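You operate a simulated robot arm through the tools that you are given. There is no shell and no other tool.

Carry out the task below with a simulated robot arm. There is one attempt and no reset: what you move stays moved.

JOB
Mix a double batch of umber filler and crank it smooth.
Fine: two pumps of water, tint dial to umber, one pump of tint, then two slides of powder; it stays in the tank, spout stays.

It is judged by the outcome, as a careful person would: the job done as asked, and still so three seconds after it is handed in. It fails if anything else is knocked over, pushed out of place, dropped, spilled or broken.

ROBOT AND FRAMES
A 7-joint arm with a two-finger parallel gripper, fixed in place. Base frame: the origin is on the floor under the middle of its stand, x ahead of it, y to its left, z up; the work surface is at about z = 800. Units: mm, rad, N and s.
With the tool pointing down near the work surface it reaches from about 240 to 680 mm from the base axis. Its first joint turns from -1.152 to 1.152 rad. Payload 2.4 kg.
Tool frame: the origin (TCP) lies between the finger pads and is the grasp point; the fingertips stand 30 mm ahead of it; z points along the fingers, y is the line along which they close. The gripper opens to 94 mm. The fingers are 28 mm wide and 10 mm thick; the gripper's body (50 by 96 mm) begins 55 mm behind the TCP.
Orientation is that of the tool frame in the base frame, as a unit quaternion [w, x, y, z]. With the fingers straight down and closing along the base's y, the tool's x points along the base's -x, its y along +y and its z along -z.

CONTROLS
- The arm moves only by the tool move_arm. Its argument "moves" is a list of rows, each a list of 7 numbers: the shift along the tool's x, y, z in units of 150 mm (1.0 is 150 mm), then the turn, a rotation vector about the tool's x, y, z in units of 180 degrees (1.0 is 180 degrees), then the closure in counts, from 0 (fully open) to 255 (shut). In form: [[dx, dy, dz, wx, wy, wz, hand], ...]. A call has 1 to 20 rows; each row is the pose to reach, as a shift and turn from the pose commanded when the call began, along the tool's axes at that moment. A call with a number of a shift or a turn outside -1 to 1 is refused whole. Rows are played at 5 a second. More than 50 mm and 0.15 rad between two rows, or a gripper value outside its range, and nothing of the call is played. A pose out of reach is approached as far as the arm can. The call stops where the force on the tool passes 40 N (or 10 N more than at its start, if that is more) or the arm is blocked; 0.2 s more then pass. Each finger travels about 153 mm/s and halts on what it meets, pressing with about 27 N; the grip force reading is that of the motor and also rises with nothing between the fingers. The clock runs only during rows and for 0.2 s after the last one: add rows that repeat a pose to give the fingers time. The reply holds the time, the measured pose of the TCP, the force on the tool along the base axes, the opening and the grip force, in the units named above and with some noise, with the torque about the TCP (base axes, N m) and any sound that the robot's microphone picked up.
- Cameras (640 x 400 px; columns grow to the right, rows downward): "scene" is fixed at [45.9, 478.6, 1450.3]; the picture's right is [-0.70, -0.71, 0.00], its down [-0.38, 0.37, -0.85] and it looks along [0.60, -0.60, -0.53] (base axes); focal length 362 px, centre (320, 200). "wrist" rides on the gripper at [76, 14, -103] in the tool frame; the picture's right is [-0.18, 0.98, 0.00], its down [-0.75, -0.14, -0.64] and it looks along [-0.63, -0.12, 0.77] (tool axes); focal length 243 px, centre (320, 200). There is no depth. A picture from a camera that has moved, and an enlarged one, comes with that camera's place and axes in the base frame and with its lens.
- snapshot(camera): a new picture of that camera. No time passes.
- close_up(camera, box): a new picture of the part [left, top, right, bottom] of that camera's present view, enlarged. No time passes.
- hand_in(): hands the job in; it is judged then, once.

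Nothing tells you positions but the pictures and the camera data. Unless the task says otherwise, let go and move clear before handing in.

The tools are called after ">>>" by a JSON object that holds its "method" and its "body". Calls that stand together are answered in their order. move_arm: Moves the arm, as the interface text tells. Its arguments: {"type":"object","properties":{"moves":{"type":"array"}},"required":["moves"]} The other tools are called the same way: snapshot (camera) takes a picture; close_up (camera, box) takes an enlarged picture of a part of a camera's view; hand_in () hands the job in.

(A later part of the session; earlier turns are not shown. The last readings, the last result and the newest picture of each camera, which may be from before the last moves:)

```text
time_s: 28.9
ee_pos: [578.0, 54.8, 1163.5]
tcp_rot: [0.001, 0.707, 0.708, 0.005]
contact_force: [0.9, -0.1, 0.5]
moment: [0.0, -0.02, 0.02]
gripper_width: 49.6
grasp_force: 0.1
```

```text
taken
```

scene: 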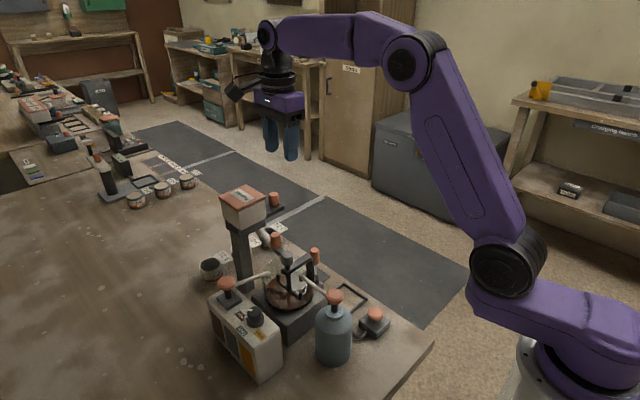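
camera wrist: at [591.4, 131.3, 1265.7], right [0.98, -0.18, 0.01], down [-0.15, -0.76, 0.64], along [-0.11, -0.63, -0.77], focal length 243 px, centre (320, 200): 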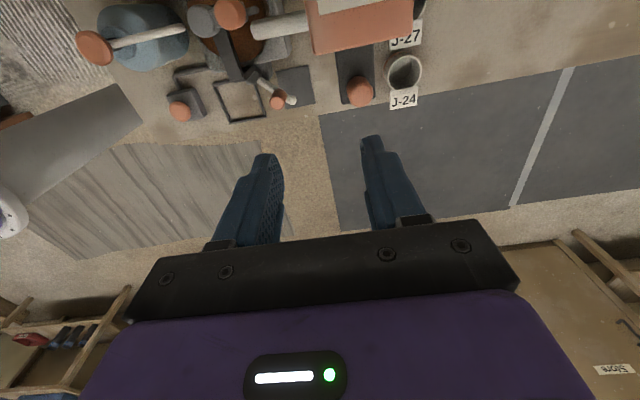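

>>> {"method": "close_up", "body": {"camera": "wrist", "box": [290, 0, 440, 130]}}

>>> {"method": "close_up", "body": {"camera": "wrist", "box": [150, 0, 320, 130]}}

```text
3.08 times, centred on (365, 65) of wrist
camera zoom: at [591.4, 131.3, 1265.7], right [0.98, -0.18, 0.01], down [-0.15, -0.76, 0.64], along [-0.11, -0.63, -0.77], focal length 746 px, centre (182, 615)
```

zoom: 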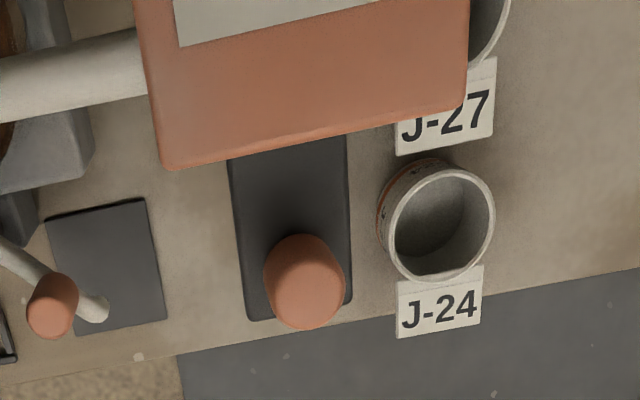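

```text
3.08 times, centred on (235, 65) of wrist
camera zoom: at [591.4, 131.3, 1265.7], right [0.98, -0.18, 0.01], down [-0.15, -0.76, 0.64], along [-0.11, -0.63, -0.77], focal length 746 px, centre (582, 615)
```

zoom: 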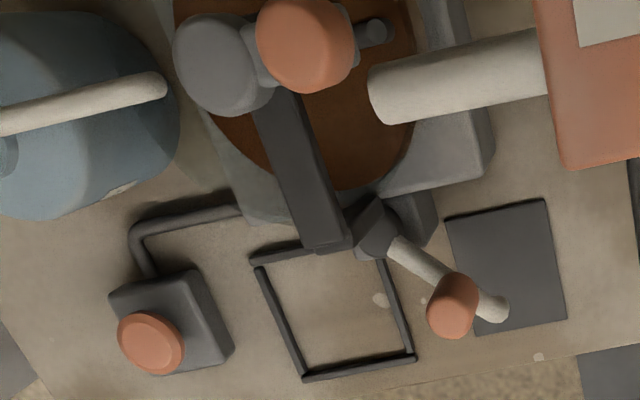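

The slide knob is at about (618, 54). I'll move over it and stop with the fingertips about 18 mm above its top to check alignment.

>>> {"method": "move_arm", "body": {"moves": [[-0.001, 0.09, 0.1, 0, 0, 0, 120], [-0.002, 0.18, 0.25, 0, 0, 0, 120], [-0.003, 0.267, 0.45, 0, 0, 0, 120], [-0.003, 0.267, 0.62, 0, 0, 0, 120], [-0.003, 0.267, 0.62, 0, 0, 0, 120]]}}

>>> {"method": "snapshot", "body": {"camera": "wrist"}}

>>> {"method": "close_up", "body": {"camera": "scene", "box": [200, 140, 320, 260]}}

```text
time_s: 30.1
ee_pos: [619.7, 57.7, 1069.5]
tcp_rot: [0.002, 0.707, 0.707, 0.005]
contact_force: [0.1, -0.2, 0.2]
moment: [-0.01, -0.04, -0.02]
gripper_width: 49.7
grasp_force: 0.0
```

```text
taken
camera wrist: at [632.0, 132.5, 1173.3], right [0.98, -0.18, 0.01], down [-0.15, -0.76, 0.64], along [-0.11, -0.63, -0.77], focal length 243 px, centre (320, 200)
```

wrist: 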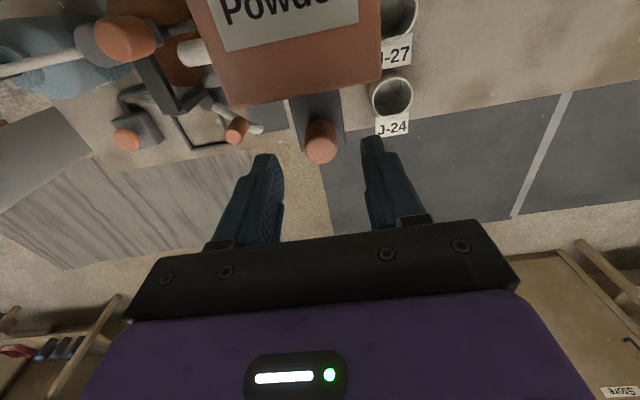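

```text
3.33 times, centred on (260, 200) of scene
camera zoom: at [45.9, 478.6, 1450.3], right [-0.7, -0.71, 0.0], down [-0.38, 0.37, -0.85], along [0.6, -0.6, -0.53], focal length 1207 px, centre (520, 200)
```

zoom: 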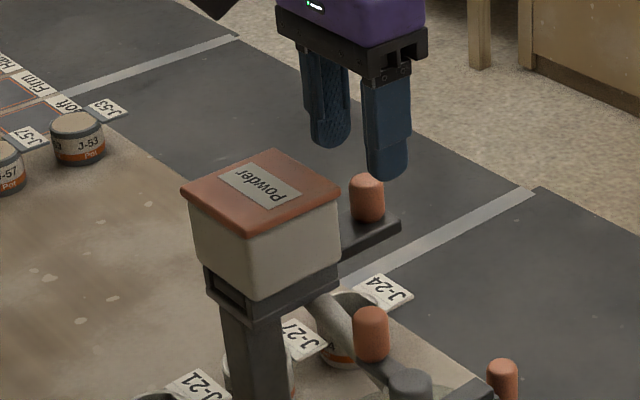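

The fingers line up with the slide knob, with y off by about 3 mm. I'll correct that, lower to z≈1036 and close on it gently.

>>> {"method": "move_arm", "body": {"moves": [[-0.01, -0.003, 0.08, 0, 0, 0, 120], [-0.018, -0.003, 0.16, 0, 0, 0, 120], [-0.018, -0.003, 0.225, 0, 0, 0, 120], [-0.018, -0.003, 0.225, 0, 0, 0, 160], [-0.018, -0.003, 0.225, 0, 0, 0, 190], [-0.018, -0.003, 0.225, 0, 0, 0, 215], [-0.018, -0.003, 0.225, 0, 0, 0, 225]]}}

>>> {"method": "snapshot", "body": {"camera": "wrist"}}

>>> {"method": "close_up", "body": {"camera": "scene", "box": [200, 140, 320, 260]}}

```text
time_s: 31.7
ee_pos: [619.4, 54.3, 1036.2]
tcp_rot: [0.002, 0.708, 0.706, 0.005]
contact_force: [1.7, -0.6, -0.3]
moment: [0.02, 0.46, 0.01]
gripper_width: 22.8
grasp_force: 45.3
```

```text
taken
camera wrist: at [632.1, 129.0, 1139.3], right [0.98, -0.18, 0.01], down [-0.15, -0.76, 0.64], along [-0.11, -0.63, -0.77], focal length 243 px, centre (320, 200)
```

wrist: 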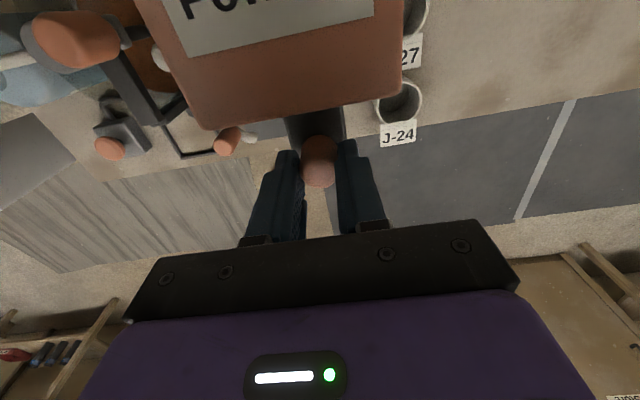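

```text
3.33 times, centred on (260, 200) of scene
camera zoom: at [46.0, 478.6, 1450.3], right [-0.7, -0.71, 0.0], down [-0.38, 0.37, -0.85], along [0.6, -0.6, -0.53], focal length 1207 px, centre (520, 200)
```

zoom: 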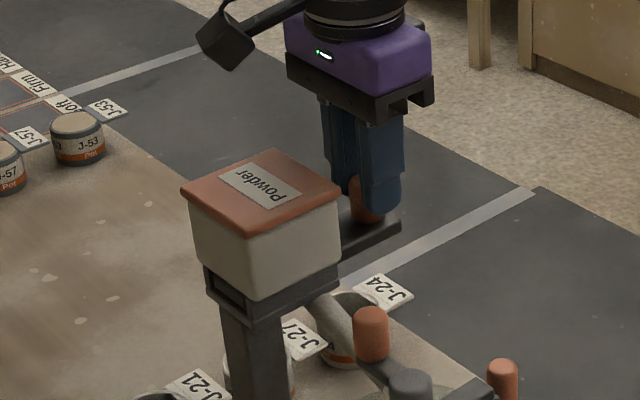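

I've gripped the slide knob at 22.8 mm wide. I'll test whether it slides in towards the hopper (+y) with a small, gentle move.

>>> {"method": "move_arm", "body": {"moves": [[0.013, 0, 0, 0, 0, 0, 225], [0.027, 0, 0, 0, 0, 0, 225], [0.04, 0, 0, 0, 0, 0, 225]]}}

>>> {"method": "close_up", "body": {"camera": "scene", "box": [200, 140, 320, 260]}}

```text
time_s: 32.5
ee_pos: [619.4, 52.9, 1035.3]
tcp_rot: [0.003, 0.708, 0.706, 0.004]
contact_force: [7.5, -17.5, 1.7]
moment: [0.6, 0.41, -0.11]
gripper_width: 22.9
grasp_force: 44.9
```

```text
3.33 times, centred on (260, 200) of scene
camera zoom: at [46.1, 478.0, 1450.5], right [-0.7, -0.71, 0.0], down [-0.38, 0.37, -0.85], along [0.6, -0.6, -0.53], focal length 1207 px, centre (520, 200)
```

zoom: 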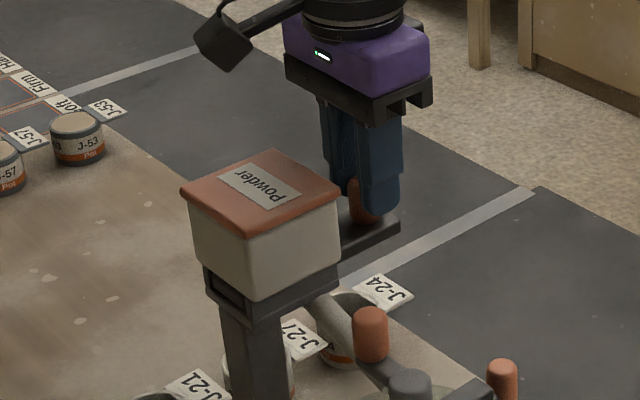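

It's blocked in the +y direction, so the slide must be at its inner stop. I'll reverse and pull outward (−y) gently instead.

>>> {"method": "move_arm", "body": {"moves": [[-0.02, 0, 0, 0, 0, 0, 225], [-0.04, 0, 0, 0, 0, 0, 225], [-0.055, 0, 0, 0, 0, 0, 225], [-0.07, 0, 0, 0, 0, 0, 225], [-0.085, 0, 0, 0, 0, 0, 225], [-0.1, 0, 0, 0, 0, 0, 225]]}}

>>> {"method": "close_up", "body": {"camera": "scene", "box": [200, 140, 320, 260]}}

>>> {"method": "close_up", "body": {"camera": "scene", "box": [230, 210, 340, 310]}}

```text
time_s: 33.9
ee_pos: [619.3, 43.6, 1035.7]
tcp_rot: [0.003, 0.707, 0.707, 0.007]
contact_force: [9.0, 0.3, 11.5]
moment: [0.81, 0.35, 0.06]
gripper_width: 22.9
grasp_force: 44.6
```

```text
3.33 times, centred on (260, 200) of scene
camera zoom: at [45.9, 478.5, 1450.3], right [-0.7, -0.71, 0.0], down [-0.38, 0.37, -0.85], along [0.6, -0.6, -0.53], focal length 1207 px, centre (520, 200)
```

zoom: 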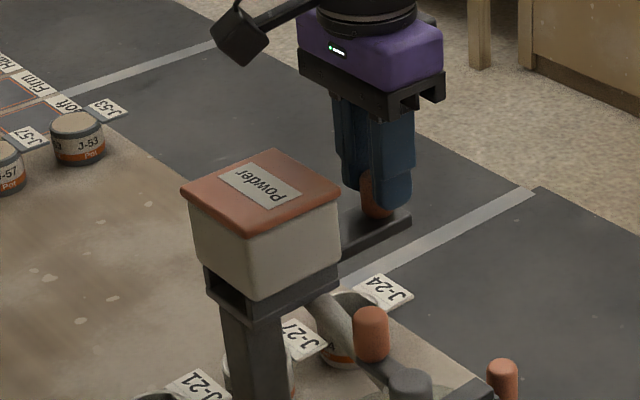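

```text
4.00 times, centred on (285, 260) of scene
camera zoom: at [45.9, 478.5, 1450.3], right [-0.7, -0.71, 0.0], down [-0.38, 0.37, -0.85], along [0.6, -0.6, -0.53], focal length 1448 px, centre (460, -40)
```

zoom: 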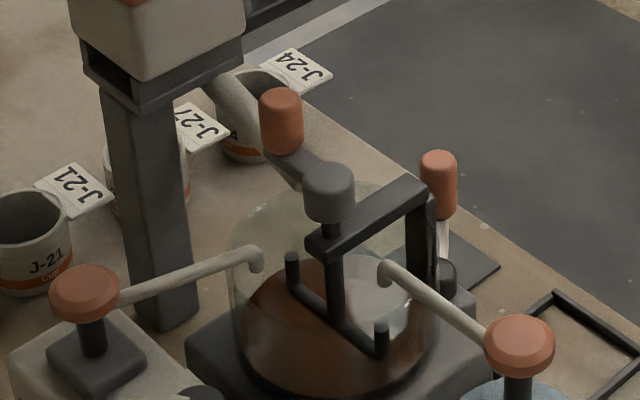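

The slide pulls out freely. I'll keep drawing it outward in small steps until it reaches its stop.

>>> {"method": "move_arm", "body": {"moves": [[-0.02, 0, 0, 0, 0, 0, 225], [-0.04, 0, 0, 0, 0, 0, 225], [-0.06, 0, 0, 0, 0, 0, 225], [-0.08, 0, 0, 0, 0, 0, 225], [-0.1, 0, 0, 0, 0, 0, 225], [-0.12, 0, 0, 0, 0, 0, 225], [-0.14, 0, 0, 0, 0, 0, 225]]}}

>>> {"method": "close_up", "body": {"camera": "scene", "box": [200, 140, 320, 260]}}

>>> {"method": "close_up", "body": {"camera": "scene", "box": [230, 210, 340, 310]}}

```text
time_s: 35.5
ee_pos: [620.2, 21.8, 1035.6]
tcp_rot: [0.002, 0.706, 0.708, 0.005]
contact_force: [10.8, 0.3, 13.6]
moment: [0.03, 0.2, -0.04]
gripper_width: 22.9
grasp_force: 44.4
```

```text
3.33 times, centred on (260, 200) of scene
camera zoom: at [45.9, 478.6, 1450.3], right [-0.7, -0.71, 0.0], down [-0.38, 0.37, -0.85], along [0.6, -0.6, -0.53], focal length 1207 px, centre (520, 200)
```

zoom: 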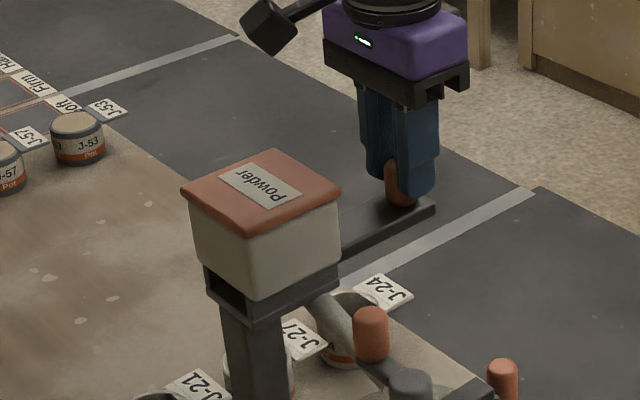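

```text
4.00 times, centred on (285, 260) of scene
camera zoom: at [45.9, 478.6, 1450.3], right [-0.7, -0.71, 0.0], down [-0.38, 0.37, -0.85], along [0.6, -0.6, -0.53], focal length 1448 px, centre (460, -40)
```

zoom: 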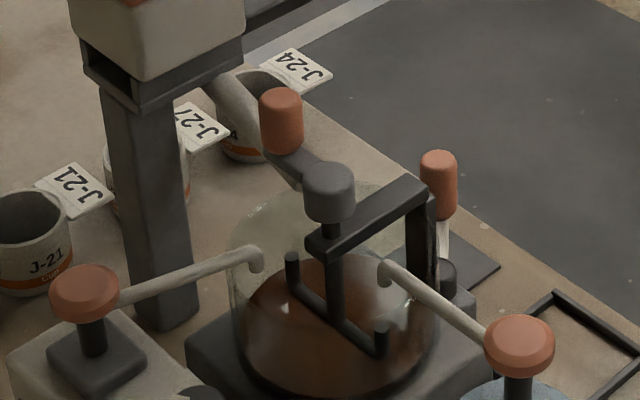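

It has come out 31 mm with no stop yet and no change in the tank. I'll continue carefully in smaller amounts.

>>> {"method": "move_arm", "body": {"moves": [[-0.015, 0, 0, 0, 0, 0, 225], [-0.03, 0, 0, 0, 0, 0, 225], [-0.045, 0, 0, 0, 0, 0, 225], [-0.06, 0, 0, 0, 0, 0, 225]]}}

>>> {"method": "close_up", "body": {"camera": "scene", "box": [200, 140, 320, 260]}}

>>> {"method": "close_up", "body": {"camera": "scene", "box": [230, 210, 340, 310]}}

```text
time_s: 36.5
ee_pos: [619.5, 12.5, 1035.7]
tcp_rot: [0.002, 0.707, 0.707, 0.006]
contact_force: [17.0, 0.4, 12.4]
moment: [-0.39, 0.18, 0.06]
gripper_width: 22.8
grasp_force: 45.3
```

```text
3.33 times, centred on (260, 200) of scene
camera zoom: at [46.1, 478.6, 1450.3], right [-0.7, -0.71, 0.0], down [-0.38, 0.37, -0.85], along [0.6, -0.6, -0.53], focal length 1207 px, centre (520, 200)
```

zoom: 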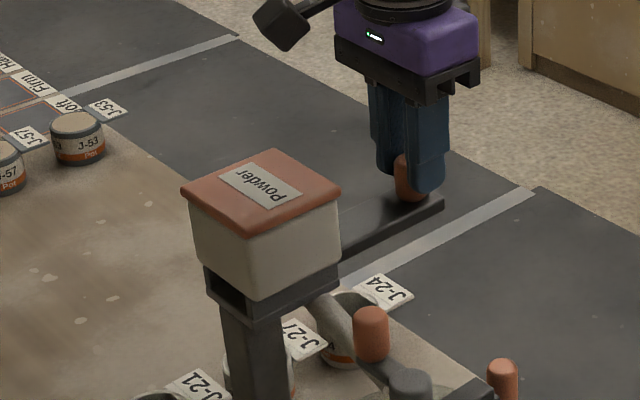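

```text
4.00 times, centred on (285, 260) of scene
camera zoom: at [46.1, 478.6, 1450.3], right [-0.7, -0.71, 0.0], down [-0.38, 0.37, -0.85], along [0.6, -0.6, -0.53], focal length 1448 px, centre (460, -40)
```

zoom: 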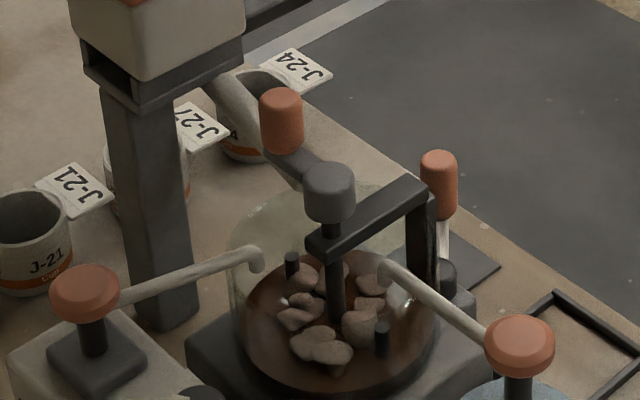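

Powder lumps dropped into the tank at about 40 mm of travel: that's the first slide. I'll push the slide fully back in to its stop.

>>> {"method": "move_arm", "body": {"moves": [[0.027, 0.006, 0, 0, 0, 0, 225], [0.054, 0.006, 0, 0, 0, 0, 225], [0.081, 0.006, 0, 0, 0, 0, 225], [0.108, 0.006, 0, 0, 0, 0, 225], [0.135, 0.006, 0, 0, 0, 0, 225], [0.162, 0.006, 0, 0, 0, 0, 225], [0.189, 0.006, 0, 0, 0, 0, 225], [0.216, 0.006, 0, 0, 0, 0, 225], [0.243, 0.006, 0, 0, 0, 0, 225], [0.262, 0.006, 0, 0, 0, 0, 225], [0.277, 0.006, 0, 0, 0, 0, 225]]}}

>>> {"method": "close_up", "body": {"camera": "scene", "box": [200, 140, 320, 260]}}

>>> {"method": "close_up", "body": {"camera": "scene", "box": [230, 210, 340, 310]}}

```text
time_s: 38.9
ee_pos: [619.6, 53.2, 1035.3]
tcp_rot: [0.0, 0.708, 0.707, 0.004]
contact_force: [-1.4, -6.4, 14.7]
moment: [0.59, 0.5, 0.07]
gripper_width: 22.8
grasp_force: 44.8
```

```text
3.33 times, centred on (260, 200) of scene
camera zoom: at [45.6, 478.3, 1450.4], right [-0.7, -0.71, 0.0], down [-0.38, 0.37, -0.85], along [0.6, -0.6, -0.53], focal length 1207 px, centre (520, 200)
```

zoom: 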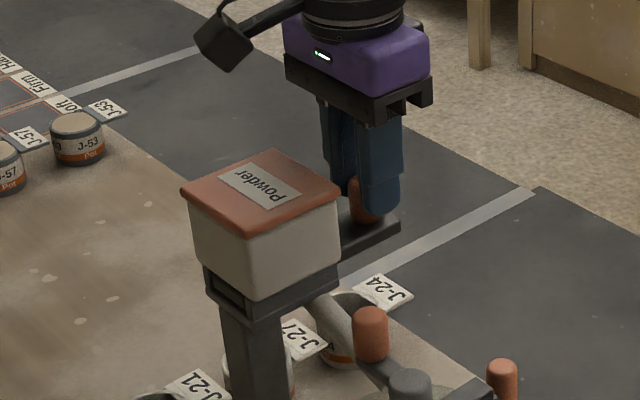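

```text
4.00 times, centred on (285, 260) of scene
camera zoom: at [45.6, 478.3, 1450.4], right [-0.7, -0.71, 0.0], down [-0.38, 0.37, -0.85], along [0.6, -0.6, -0.53], focal length 1448 px, centre (460, -40)
```

zoom: 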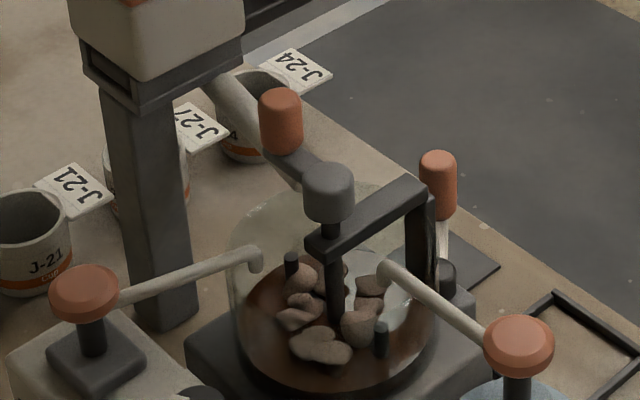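

The slide is back at its inner stop with one dose in the tank. Now the second pull, the same distance.

>>> {"method": "move_arm", "body": {"moves": [[-0.027, 0, 0, 0, 0, 0, 225], [-0.054, 0, 0, 0, 0, 0, 225], [-0.081, 0, 0, 0, 0, 0, 225], [-0.108, 0, 0, 0, 0, 0, 225], [-0.135, 0, 0, 0, 0, 0, 225], [-0.162, 0, 0, 0, 0, 0, 225], [-0.189, 0, 0, 0, 0, 0, 225], [-0.216, 0, 0, 0, 0, 0, 225], [-0.243, 0, 0, 0, 0, 0, 225], [-0.262, 0, 0, 0, 0, 0, 225], [-0.28, 0, 0, 0, 0, 0, 225]]}}

>>> {"method": "close_up", "body": {"camera": "scene", "box": [200, 140, 320, 260]}}

>>> {"method": "close_up", "body": {"camera": "scene", "box": [230, 210, 340, 310]}}

```text
time_s: 41.3
ee_pos: [620.5, 11.5, 1035.4]
tcp_rot: [0.002, 0.706, 0.708, 0.006]
contact_force: [1.8, 2.1, 9.2]
moment: [-0.06, 0.52, -0.04]
gripper_width: 23.0
grasp_force: 44.4
```

```text
3.33 times, centred on (260, 200) of scene
camera zoom: at [45.7, 478.6, 1450.3], right [-0.7, -0.71, 0.0], down [-0.38, 0.37, -0.85], along [0.6, -0.6, -0.53], focal length 1207 px, centre (520, 200)
```

zoom: 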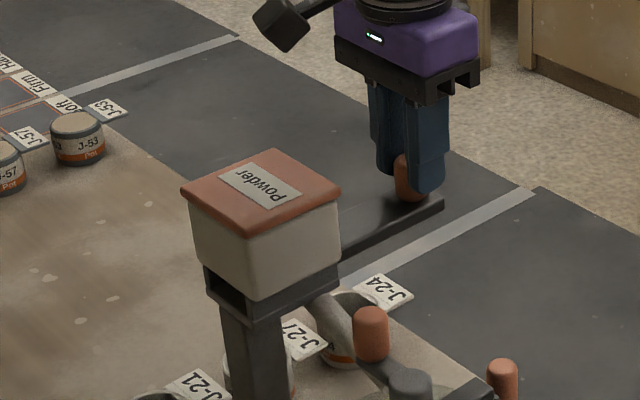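

```text
4.00 times, centred on (285, 260) of scene
camera zoom: at [45.7, 478.6, 1450.3], right [-0.7, -0.71, 0.0], down [-0.38, 0.37, -0.85], along [0.6, -0.6, -0.53], focal length 1448 px, centre (460, -40)
```

zoom: 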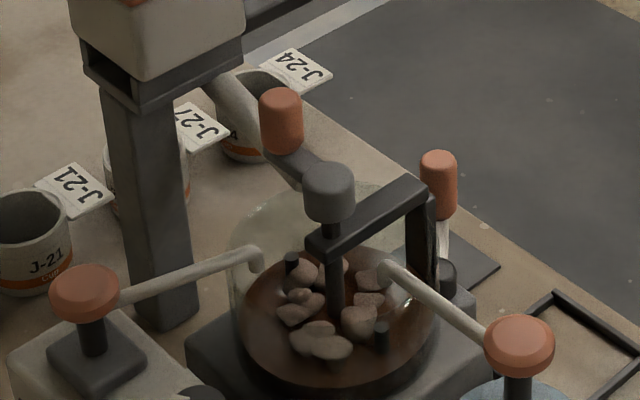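

>>> {"method": "close_up", "body": {"camera": "scene", "box": [265, 255, 325, 315]}}

>>> {"method": "snapshot", "body": {"camera": "wrist"}}

```text
6.67 times, centred on (295, 285) of scene
camera zoom: at [45.7, 478.6, 1450.3], right [-0.7, -0.71, 0.0], down [-0.38, 0.37, -0.85], along [0.6, -0.6, -0.53], focal length 2414 px, centre (487, -367)
```

zoom: 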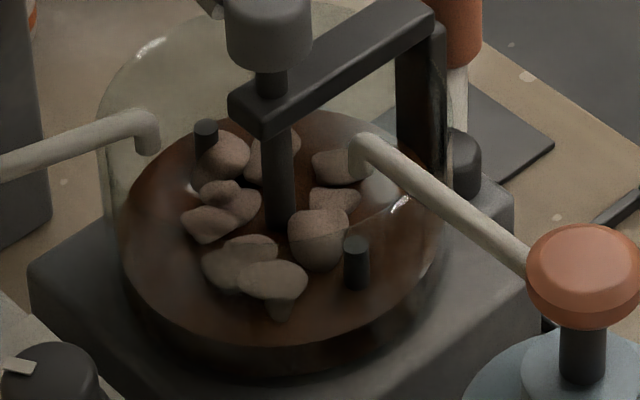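

```text
taken
camera wrist: at [631.8, 89.0, 1138.8], right [0.98, -0.18, 0.01], down [-0.15, -0.76, 0.64], along [-0.11, -0.63, -0.77], focal length 243 px, centre (320, 200)
```

wrist: 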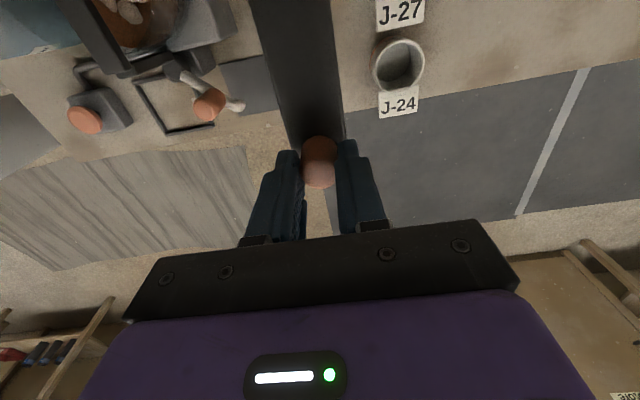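

The level rose and the lumps ride higher, so the second dose went in. I'll push the slide fully back in.

>>> {"method": "move_arm", "body": {"moves": [[0.027, 0, 0, 0, 0, 0, 225], [0.054, 0, 0, 0, 0, 0, 225], [0.081, 0, 0, 0, 0, 0, 225], [0.108, 0, 0, 0, 0, 0, 225], [0.135, 0, 0, 0, 0, 0, 225], [0.162, 0, 0, 0, 0, 0, 225], [0.189, 0, 0, 0, 0, 0, 225], [0.216, 0, 0, 0, 0, 0, 225], [0.243, 0, 0, 0, 0, 0, 225], [0.262, 0, 0, 0, 0, 0, 225], [0.277, 0, 0, 0, 0, 0, 225]]}}

>>> {"method": "close_up", "body": {"camera": "scene", "box": [265, 255, 325, 315]}}

>>> {"method": "close_up", "body": {"camera": "scene", "box": [230, 210, 340, 310]}}

```text
time_s: 43.7
ee_pos: [619.5, 52.9, 1035.4]
tcp_rot: [-0.001, 0.707, 0.707, 0.003]
contact_force: [-10.1, -2.7, 5.7]
moment: [0.34, 0.75, 0.08]
gripper_width: 22.9
grasp_force: 44.7
```

```text
6.67 times, centred on (295, 285) of scene
camera zoom: at [45.5, 478.4, 1450.4], right [-0.7, -0.71, 0.0], down [-0.38, 0.37, -0.85], along [0.6, -0.6, -0.53], focal length 2414 px, centre (487, -367)
```

zoom: 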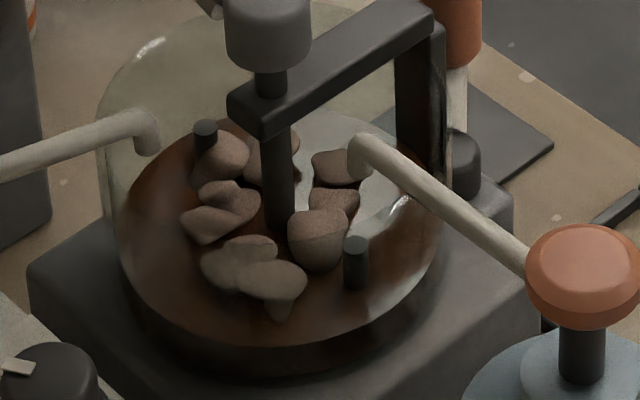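

```text
4.00 times, centred on (285, 260) of scene
camera zoom: at [45.5, 478.4, 1450.4], right [-0.7, -0.71, 0.0], down [-0.38, 0.37, -0.85], along [0.6, -0.6, -0.53], focal length 1448 px, centre (460, -40)
```

zoom: 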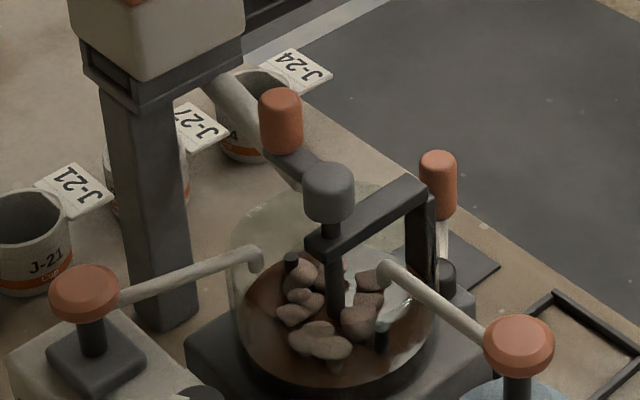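

Both powder doses are in and the slide is home. I'll release the knob and lift straight up.

>>> {"method": "move_arm", "body": {"moves": [[0, 0, 0, 0, 0, 0, 170], [0, 0, 0, 0, 0, 0, 120], [0, 0, -0.1, 0, 0, 0, 120], [0, 0, -0.3, 0, 0, 0, 120], [0, 0, -0.5, 0, 0, 0, 120], [0, 0, -0.65, 0, 0, 0, 120], [0, 0, -0.65, 0, 0, 0, 120]]}}

>>> {"method": "close_up", "body": {"camera": "scene", "box": [180, 140, 400, 380]}}

```text
time_s: 45.3
ee_pos: [617.3, 54.2, 1132.2]
tcp_rot: [0.002, 0.707, 0.707, 0.005]
contact_force: [0.1, -0.6, 0.2]
moment: [0.01, -0.01, 0.02]
gripper_width: 49.6
grasp_force: 0.1
```

```text
1.67 times, centred on (290, 260) of scene
camera zoom: at [45.9, 478.6, 1450.3], right [-0.7, -0.71, 0.0], down [-0.38, 0.37, -0.85], along [0.6, -0.6, -0.53], focal length 603 px, centre (370, 100)
```

zoom: 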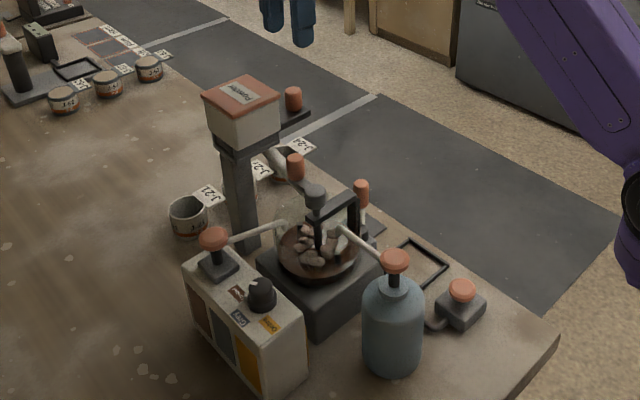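

The slide is clear and home. Next I'll turn the wrist back and move above the crank knob at about (514, 135), top near z 1010.

>>> {"method": "move_arm", "body": {"moves": [[0.045, -0.057, 0, 0, 0, -0.042, 120], [0.09, -0.114, 0, 0, 0, -0.083, 120], [0.135, -0.172, 0, 0, 0, -0.125, 120], [0.18, -0.229, 0, 0, 0, -0.167, 120], [0.225, -0.286, 0, 0, 0, -0.208, 120], [0.27, -0.343, 0, 0, 0, -0.25, 120], [0.315, -0.4, 0, 0, 0, -0.292, 120], [0.36, -0.458, 0, 0, 0, -0.333, 120], [0.405, -0.515, 0, 0, 0, -0.375, 120], [0.45, -0.572, 0, 0, 0, -0.417, 120], [0.495, -0.63, 0.05, 0, 0, -0.458, 120], [0.54, -0.687, 0.15, 0, 0, -0.5, 120], [0.54, -0.687, 0.25, 0, 0, -0.5, 120], [0.54, -0.687, 0.25, 0, 0, -0.5, 120]]}}

>>> {"method": "snapshot", "body": {"camera": "wrist"}}

>>> {"method": "close_up", "body": {"camera": "wrist", "box": [250, 50, 390, 200]}}

>>> {"method": "close_up", "body": {"camera": "scene", "box": [200, 180, 360, 320]}}

```text
time_s: 48.3
ee_pos: [517.1, 137.0, 1094.7]
tcp_rot: [0.004, -0.001, 1.0, 0.002]
contact_force: [0.3, 0.0, -0.1]
moment: [-0.01, 0.0, -0.01]
gripper_width: 49.7
grasp_force: 0.0
```

```text
taken
camera wrist: at [438.2, 150.3, 1197.4], right [0.18, 0.98, 0.01], down [0.75, -0.14, 0.65], along [0.64, -0.11, -0.76], focal length 243 px, centre (320, 200)
```

wrist: 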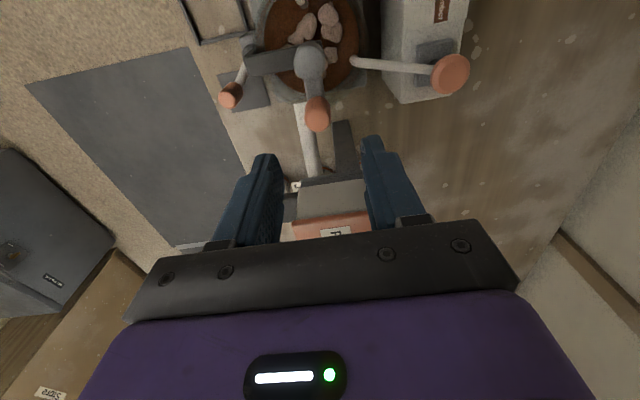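

```text
2.67 times, centred on (320, 125) of wrist
camera zoom: at [438.2, 150.3, 1197.4], right [0.18, 0.98, 0.01], down [0.75, -0.14, 0.65], along [0.64, -0.11, -0.76], focal length 647 px, centre (320, 400)
```

zoom: 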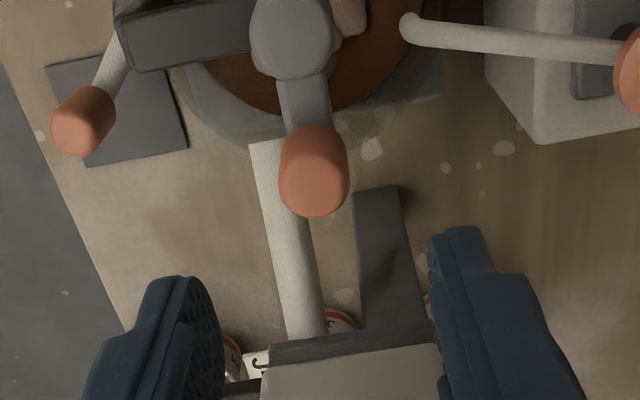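

```text
2.86 times, centred on (280, 250) of scene
camera zoom: at [45.9, 478.6, 1450.3], right [-0.7, -0.71, 0.0], down [-0.38, 0.37, -0.85], along [0.6, -0.6, -0.53], focal length 1034 px, centre (434, 57)
```

zoom: 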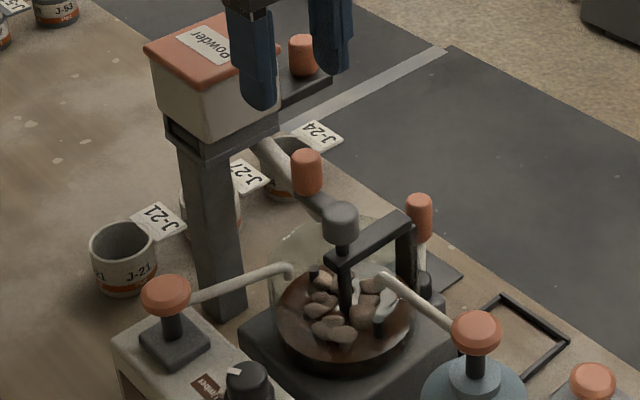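

The crank knob is at about (513, 136) and its hub at about (477.5, 136), so the crank radius is about 35.5 mm. I'll lower over the knob and grip it.

>>> {"method": "move_arm", "body": {"moves": [[0.013, 0, 0.15, 0, 0, 0, 120], [0.027, 0, 0.3, 0, 0, 0, 120], [0.027, 0, 0.3, 0, 0, 0, 120]]}}

>>> {"method": "snapshot", "body": {"camera": "wrist"}}

>>> {"method": "close_up", "body": {"camera": "scene", "box": [200, 180, 360, 320]}}

```text
time_s: 49.1
ee_pos: [514.1, 135.7, 1049.9]
tcp_rot: [0.005, 0.0, 1.0, 0.002]
contact_force: [-0.1, -0.3, -0.4]
moment: [0.01, 0.03, -0.01]
gripper_width: 49.8
grasp_force: 0.0
```

```text
taken
camera wrist: at [435.3, 149.7, 1152.1], right [0.18, 0.98, 0.01], down [0.75, -0.14, 0.65], along [0.64, -0.11, -0.76], focal length 243 px, centre (320, 200)
```

wrist: 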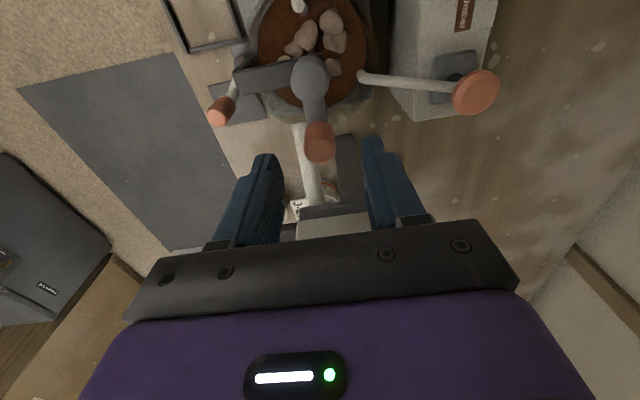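

```text
2.86 times, centred on (280, 250) of scene
camera zoom: at [45.9, 478.6, 1450.3], right [-0.7, -0.71, 0.0], down [-0.38, 0.37, -0.85], along [0.6, -0.6, -0.53], focal length 1034 px, centre (434, 57)
```

zoom: 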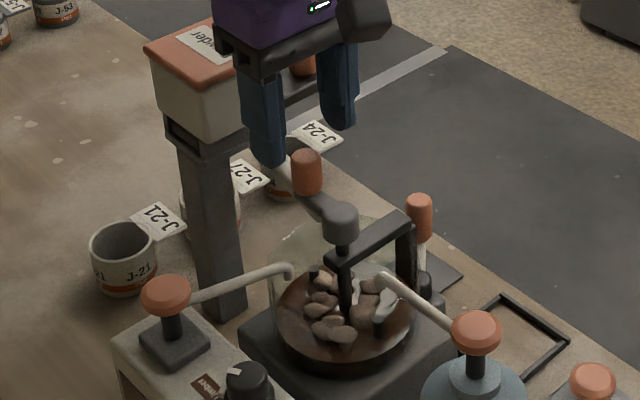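

The knob is between the fingers. I'll lower to z≈1022 and close on it.

>>> {"method": "move_arm", "body": {"moves": [[0.005, 0.003, 0.07, 0, 0, 0, 120], [0.007, 0.004, 0.14, 0, 0, 0, 120], [0.007, 0.004, 0.2, 0, 0, 0, 120], [0.007, 0.004, 0.2, 0, 0, 0, 160], [0.007, 0.004, 0.2, 0, 0, 0, 190], [0.007, 0.004, 0.2, 0, 0, 0, 210], [0.007, 0.004, 0.2, 0, 0, 0, 210]]}}

>>> {"method": "snapshot", "body": {"camera": "wrist"}}

>>> {"method": "close_up", "body": {"camera": "scene", "box": [200, 180, 360, 320]}}

```text
time_s: 50.7
ee_pos: [512.2, 136.4, 1020.3]
tcp_rot: [0.005, -0.001, 1.0, 0.002]
contact_force: [0.2, -1.0, -2.4]
moment: [-0.58, -0.28, 0.04]
gripper_width: 21.1
grasp_force: 45.0
```

```text
taken
camera wrist: at [434.2, 150.1, 1122.6], right [0.18, 0.98, 0.01], down [0.75, -0.14, 0.65], along [0.64, -0.11, -0.76], focal length 243 px, centre (320, 200)
```

wrist: 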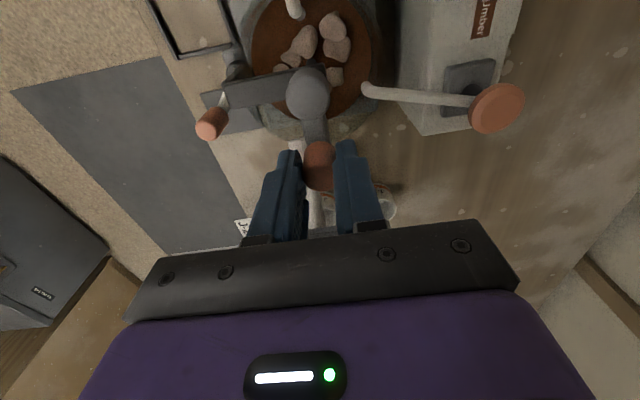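

```text
2.86 times, centred on (280, 250) of scene
camera zoom: at [45.9, 478.6, 1450.3], right [-0.7, -0.71, 0.0], down [-0.38, 0.37, -0.85], along [0.6, -0.6, -0.53], focal length 1034 px, centre (434, 57)
```

zoom: 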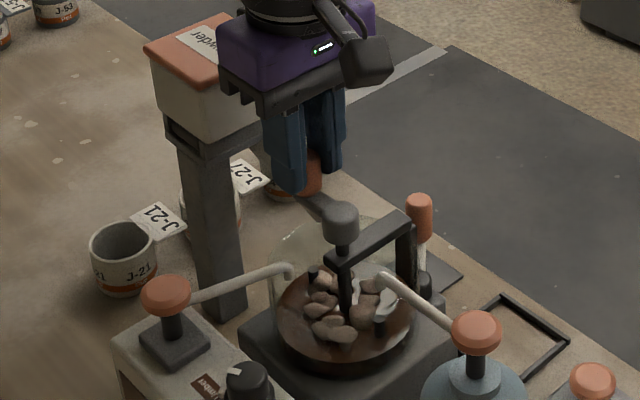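

I have a firm grip on the crank knob. I'll test a small arc counter-clockwise (from above) about the hub, using a 36 mm radius, and read the forces.

>>> {"method": "move_arm", "body": {"moves": [[0.0021, 0.0313, 0, 0, 0, 0, 210], [0.0082, 0.0621, 0, 0, 0, 0, 210], [0.0183, 0.0918, 0, 0, 0, 0, 210], [0.0322, 0.12, 0, 0, 0, 0, 210]]}}

>>> {"method": "snapshot", "body": {"camera": "wrist"}}

>>> {"method": "close_up", "body": {"camera": "scene", "box": [200, 180, 360, 320]}}

```text
time_s: 51.7
ee_pos: [508.9, 153.8, 1020.5]
tcp_rot: [0.004, -0.001, 1.0, 0.002]
contact_force: [-6.6, -4.1, 8.5]
moment: [-0.57, -0.74, 0.02]
gripper_width: 21.3
grasp_force: 44.7
```

```text
taken
camera wrist: at [429.1, 167.7, 1122.6], right [0.18, 0.98, 0.01], down [0.75, -0.14, 0.65], along [0.64, -0.11, -0.76], focal length 243 px, centre (320, 200)
```

wrist: 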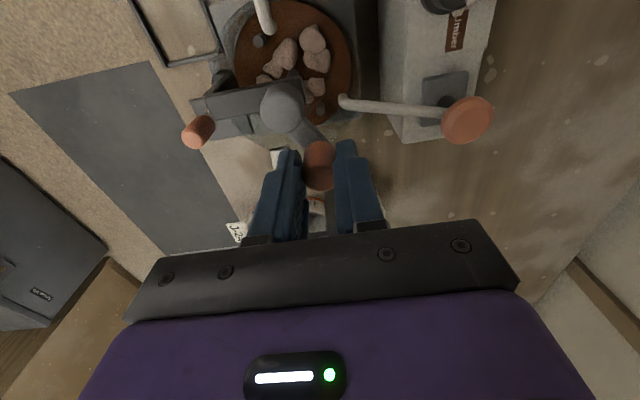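

```text
2.86 times, centred on (280, 250) of scene
camera zoom: at [45.5, 478.4, 1450.4], right [-0.7, -0.71, 0.0], down [-0.38, 0.37, -0.85], along [0.6, -0.6, -0.53], focal length 1034 px, centre (434, 57)
```

zoom: 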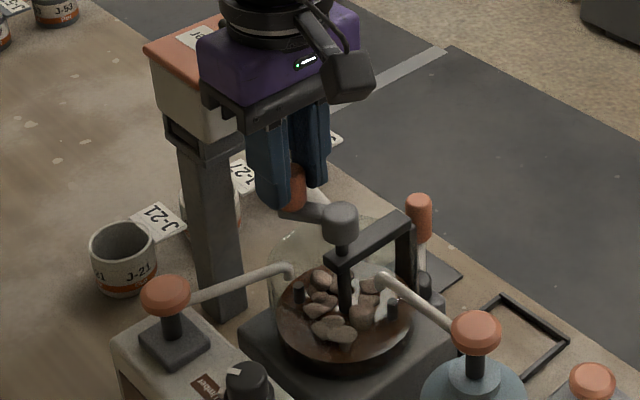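

The crank and stirrer turn easily with low forces. I'll carry on around the circle for another half turn in 15° steps.

>>> {"method": "move_arm", "body": {"moves": [[0.0381, 0.0497, 0, 0, 0, 0, 210], [0.0878, 0.0878, 0, 0, 0, 0, 210], [0.1457, 0.1118, 0, 0, 0, 0, 210], [0.2078, 0.12, 0, 0, 0, 0, 210], [0.2699, 0.1118, 0, 0, 0, 0, 210], [0.3278, 0.0878, 0, 0, 0, 0, 210], [0.3775, 0.0497, 0, 0, 0, 0, 210], [0.4157, 0.0, 0, 0, 0, 0, 210], [0.4397, -0.0579, 0, 0, 0, 0, 210], [0.4478, -0.12, 0, 0, 0, 0, 210], [0.4397, -0.1821, 0, 0, 0, 0, 210], [0.4157, -0.24, 0, 0, 0, 0, 210]]}}

>>> {"method": "snapshot", "body": {"camera": "wrist"}}

>>> {"method": "close_up", "body": {"camera": "scene", "box": [200, 180, 360, 320]}}

```text
time_s: 54.3
ee_pos: [444.8, 118.7, 1019.7]
tcp_rot: [0.005, -0.001, 1.0, 0.003]
contact_force: [8.9, 4.2, 20.1]
moment: [-0.36, -0.69, 0.01]
gripper_width: 21.4
grasp_force: 45.1
```

```text
taken
camera wrist: at [367.1, 133.3, 1121.8], right [0.18, 0.98, 0.01], down [0.75, -0.14, 0.65], along [0.64, -0.11, -0.76], focal length 243 px, centre (320, 200)
```

wrist: 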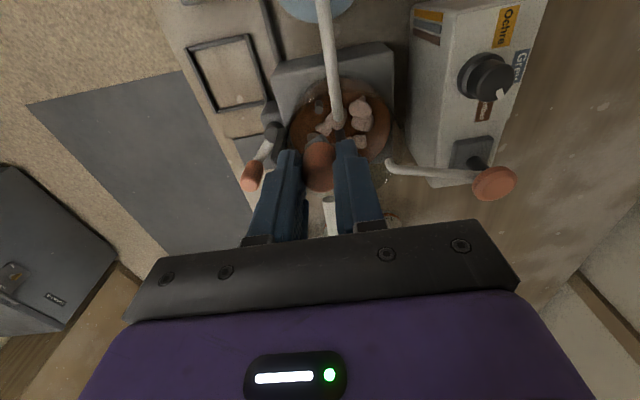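

```text
2.86 times, centred on (280, 250) of scene
camera zoom: at [45.8, 478.6, 1450.3], right [-0.7, -0.71, 0.0], down [-0.38, 0.37, -0.85], along [0.6, -0.6, -0.53], focal length 1034 px, centre (434, 57)
```

zoom: 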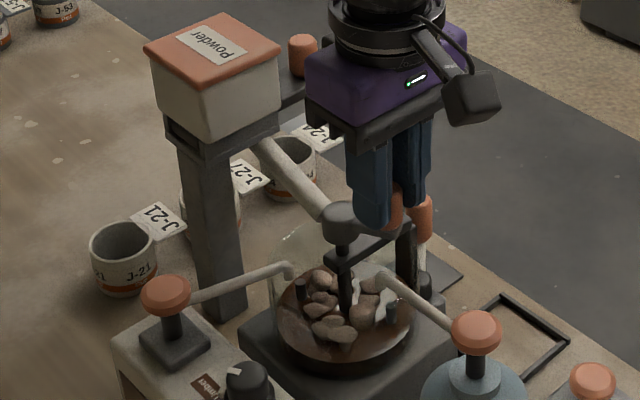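

It's cranking well and the paddle is turning; the lumps are still there after half a turn. I'll do a full turn now, raising the tool 1 mm to ease the vertical load.

>>> {"method": "move_arm", "body": {"moves": [[-0.0473, -0.0583, -0.007, 0, 0, 0, 210], [-0.1102, -0.0992, -0.007, 0, 0, 0, 210], [-0.1828, -0.1187, -0.007, 0, 0, 0, 210], [-0.2577, -0.1147, -0.007, 0, 0, 0, 210], [-0.3278, -0.0878, -0.007, 0, 0, 0, 210], [-0.3862, -0.0406, -0.007, 0, 0, 0, 210], [-0.4271, 0.0224, -0.007, 0, 0, 0, 210], [-0.4465, 0.0949, -0.007, 0, 0, 0, 210], [-0.4426, 0.1699, -0.007, 0, 0, 0, 210], [-0.4157, 0.24, -0.007, 0, 0, 0, 210], [-0.3684, 0.2983, -0.007, 0, 0, 0, 210], [-0.3054, 0.3392, -0.007, 0, 0, 0, 210], [-0.2329, 0.3587, -0.007, 0, 0, 0, 210], [-0.1579, 0.3547, -0.007, 0, 0, 0, 210], [-0.0878, 0.3278, -0.007, 0, 0, 0, 210], [-0.0295, 0.2806, -0.007, 0, 0, 0, 210], [0.0114, 0.2176, -0.007, 0, 0, 0, 210], [0.0308, 0.1451, -0.007, 0, 0, 0, 210], [0.0269, 0.0701, -0.007, 0, 0, 0, 210], [0, 0, -0.007, 0, 0, 0, 210]]}}

>>> {"method": "close_up", "body": {"camera": "scene", "box": [200, 180, 360, 320]}}

>>> {"method": "close_up", "body": {"camera": "scene", "box": [265, 255, 325, 315]}}

```text
time_s: 58.5
ee_pos: [445.2, 119.4, 1020.8]
tcp_rot: [0.007, -0.001, 1.0, 0.003]
contact_force: [7.4, 3.5, 12.4]
moment: [-0.33, 0.03, 0.04]
gripper_width: 21.1
grasp_force: 45.0
```

```text
2.86 times, centred on (280, 250) of scene
camera zoom: at [45.9, 478.7, 1450.3], right [-0.7, -0.71, 0.0], down [-0.38, 0.37, -0.85], along [0.6, -0.6, -0.53], focal length 1034 px, centre (434, 57)
```

zoom: 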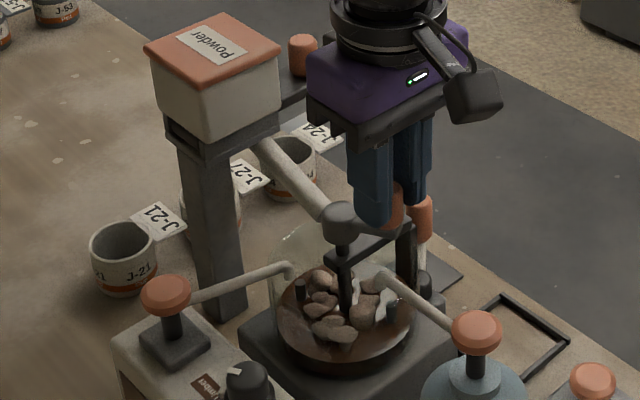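

```text
6.67 times, centred on (295, 285) of scene
camera zoom: at [45.9, 478.7, 1450.3], right [-0.7, -0.71, 0.0], down [-0.38, 0.37, -0.85], along [0.6, -0.6, -0.53], focal length 2414 px, centre (487, -367)
```

zoom: 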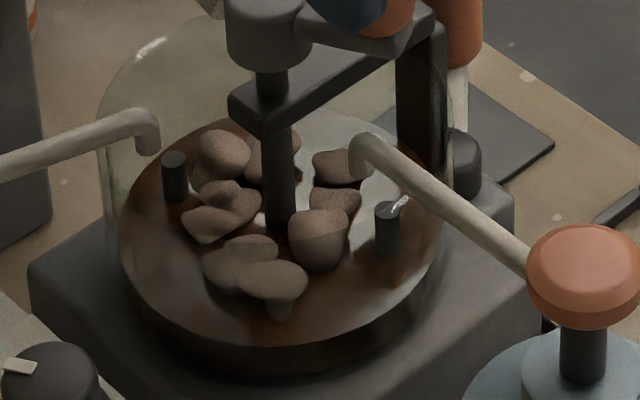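

The stirrer follows but the lumps are unchanged after about 1.5 turns, so it needs more. I'll do two full turns per call in 36° steps.

>>> {"method": "move_arm", "body": {"moves": [[-0.1102, -0.0992, -0.004, 0, 0, 0, 210], [-0.2577, -0.1147, -0.004, 0, 0, 0, 210], [-0.3862, -0.0406, -0.004, 0, 0, 0, 210], [-0.4465, 0.0949, -0.004, 0, 0, 0, 210], [-0.4157, 0.24, -0.004, 0, 0, 0, 210], [-0.3054, 0.3392, -0.004, 0, 0, 0, 210], [-0.1579, 0.3547, -0.004, 0, 0, 0, 210], [-0.0295, 0.2806, -0.004, 0, 0, 0, 210], [0.0308, 0.1451, -0.004, 0, 0, 0, 210], [0, 0, -0.004, 0, 0, 0, 210], [-0.1102, -0.0992, -0.004, 0, 0, 0, 210], [-0.2577, -0.1147, -0.004, 0, 0, 0, 210], [-0.3862, -0.0406, -0.004, 0, 0, 0, 210], [-0.4465, 0.0949, -0.004, 0, 0, 0, 210], [-0.4157, 0.24, -0.004, 0, 0, 0, 210], [-0.3054, 0.3392, -0.004, 0, 0, 0, 210], [-0.1579, 0.3547, -0.004, 0, 0, 0, 210], [-0.0295, 0.2806, -0.004, 0, 0, 0, 210], [0.0308, 0.1451, -0.004, 0, 0, 0, 210], [0, 0, -0.004, 0, 0, 0, 210]]}}

>>> {"method": "close_up", "body": {"camera": "scene", "box": [200, 180, 360, 320]}}

>>> {"method": "close_up", "body": {"camera": "scene", "box": [265, 255, 325, 315]}}

```text
time_s: 62.7
ee_pos: [444.2, 120.3, 1021.3]
tcp_rot: [0.004, -0.001, 1.0, 0.004]
contact_force: [8.6, 5.2, 6.0]
moment: [-0.13, 1.06, 0.03]
gripper_width: 21.2
grasp_force: 45.2
```

```text
2.86 times, centred on (280, 250) of scene
camera zoom: at [46.0, 478.7, 1450.3], right [-0.7, -0.71, 0.0], down [-0.38, 0.37, -0.85], along [0.6, -0.6, -0.53], focal length 1034 px, centre (434, 57)
```

zoom: 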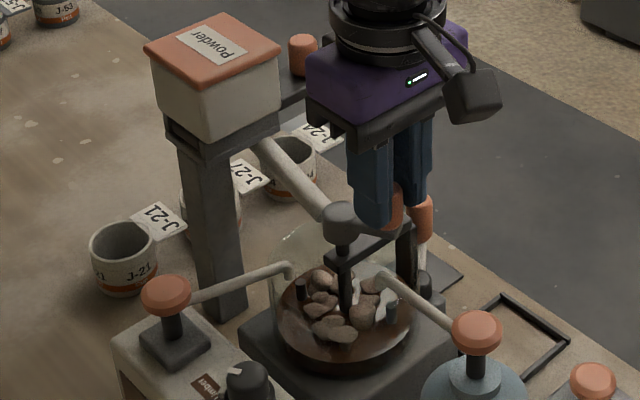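

```text
6.67 times, centred on (295, 285) of scene
camera zoom: at [46.0, 478.7, 1450.3], right [-0.7, -0.71, 0.0], down [-0.38, 0.37, -0.85], along [0.6, -0.6, -0.53], focal length 2414 px, centre (487, -367)
```

zoom: 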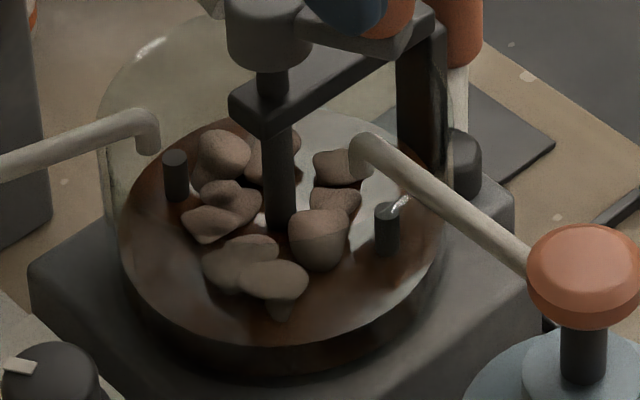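

The lumps are perhaps sinking a little. I'll keep going with two more turns in the same direction.

>>> {"method": "move_arm", "body": {"moves": [[-0.1102, -0.0992, 0, 0, 0, 0, 210], [-0.2577, -0.1147, 0, 0, 0, 0, 210], [-0.3862, -0.0406, 0, 0, 0, 0, 210], [-0.4465, 0.0949, 0, 0, 0, 0, 210], [-0.4157, 0.24, 0, 0, 0, 0, 210], [-0.3054, 0.3392, 0, 0, 0, 0, 210], [-0.1579, 0.3547, 0, 0, 0, 0, 210], [-0.0295, 0.2806, 0, 0, 0, 0, 210], [0.0308, 0.1451, 0, 0, 0, 0, 210], [0, 0, 0, 0, 0, 0, 210], [-0.1102, -0.0992, 0, 0, 0, 0, 210], [-0.2577, -0.1147, 0, 0, 0, 0, 210], [-0.3862, -0.0406, 0, 0, 0, 0, 210], [-0.4465, 0.0949, 0, 0, 0, 0, 210], [-0.4157, 0.24, 0, 0, 0, 0, 210], [-0.3054, 0.3392, 0, 0, 0, 0, 210], [-0.1579, 0.3547, 0, 0, 0, 0, 210], [-0.0295, 0.2806, 0, 0, 0, 0, 210], [0.0308, 0.1451, 0, 0, 0, 0, 210], [0, 0, 0, 0, 0, 0, 210]]}}

>>> {"method": "close_up", "body": {"camera": "scene", "box": [265, 255, 325, 315]}}

```text
time_s: 66.9
ee_pos: [446.5, 118.9, 1021.6]
tcp_rot: [0.006, 0.0, 1.0, 0.004]
contact_force: [6.2, 4.1, -7.0]
moment: [-0.17, 1.17, 0.02]
gripper_width: 21.4
grasp_force: 45.0
```

```text
6.67 times, centred on (295, 285) of scene
camera zoom: at [46.2, 478.7, 1450.2], right [-0.7, -0.71, 0.0], down [-0.38, 0.37, -0.85], along [0.6, -0.6, -0.53], focal length 2414 px, centre (487, -367)
```

zoom: 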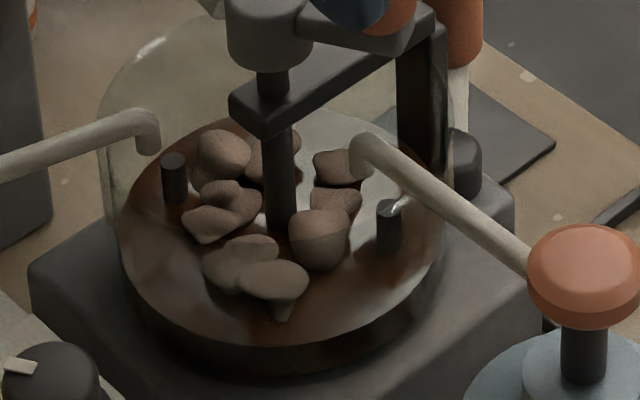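

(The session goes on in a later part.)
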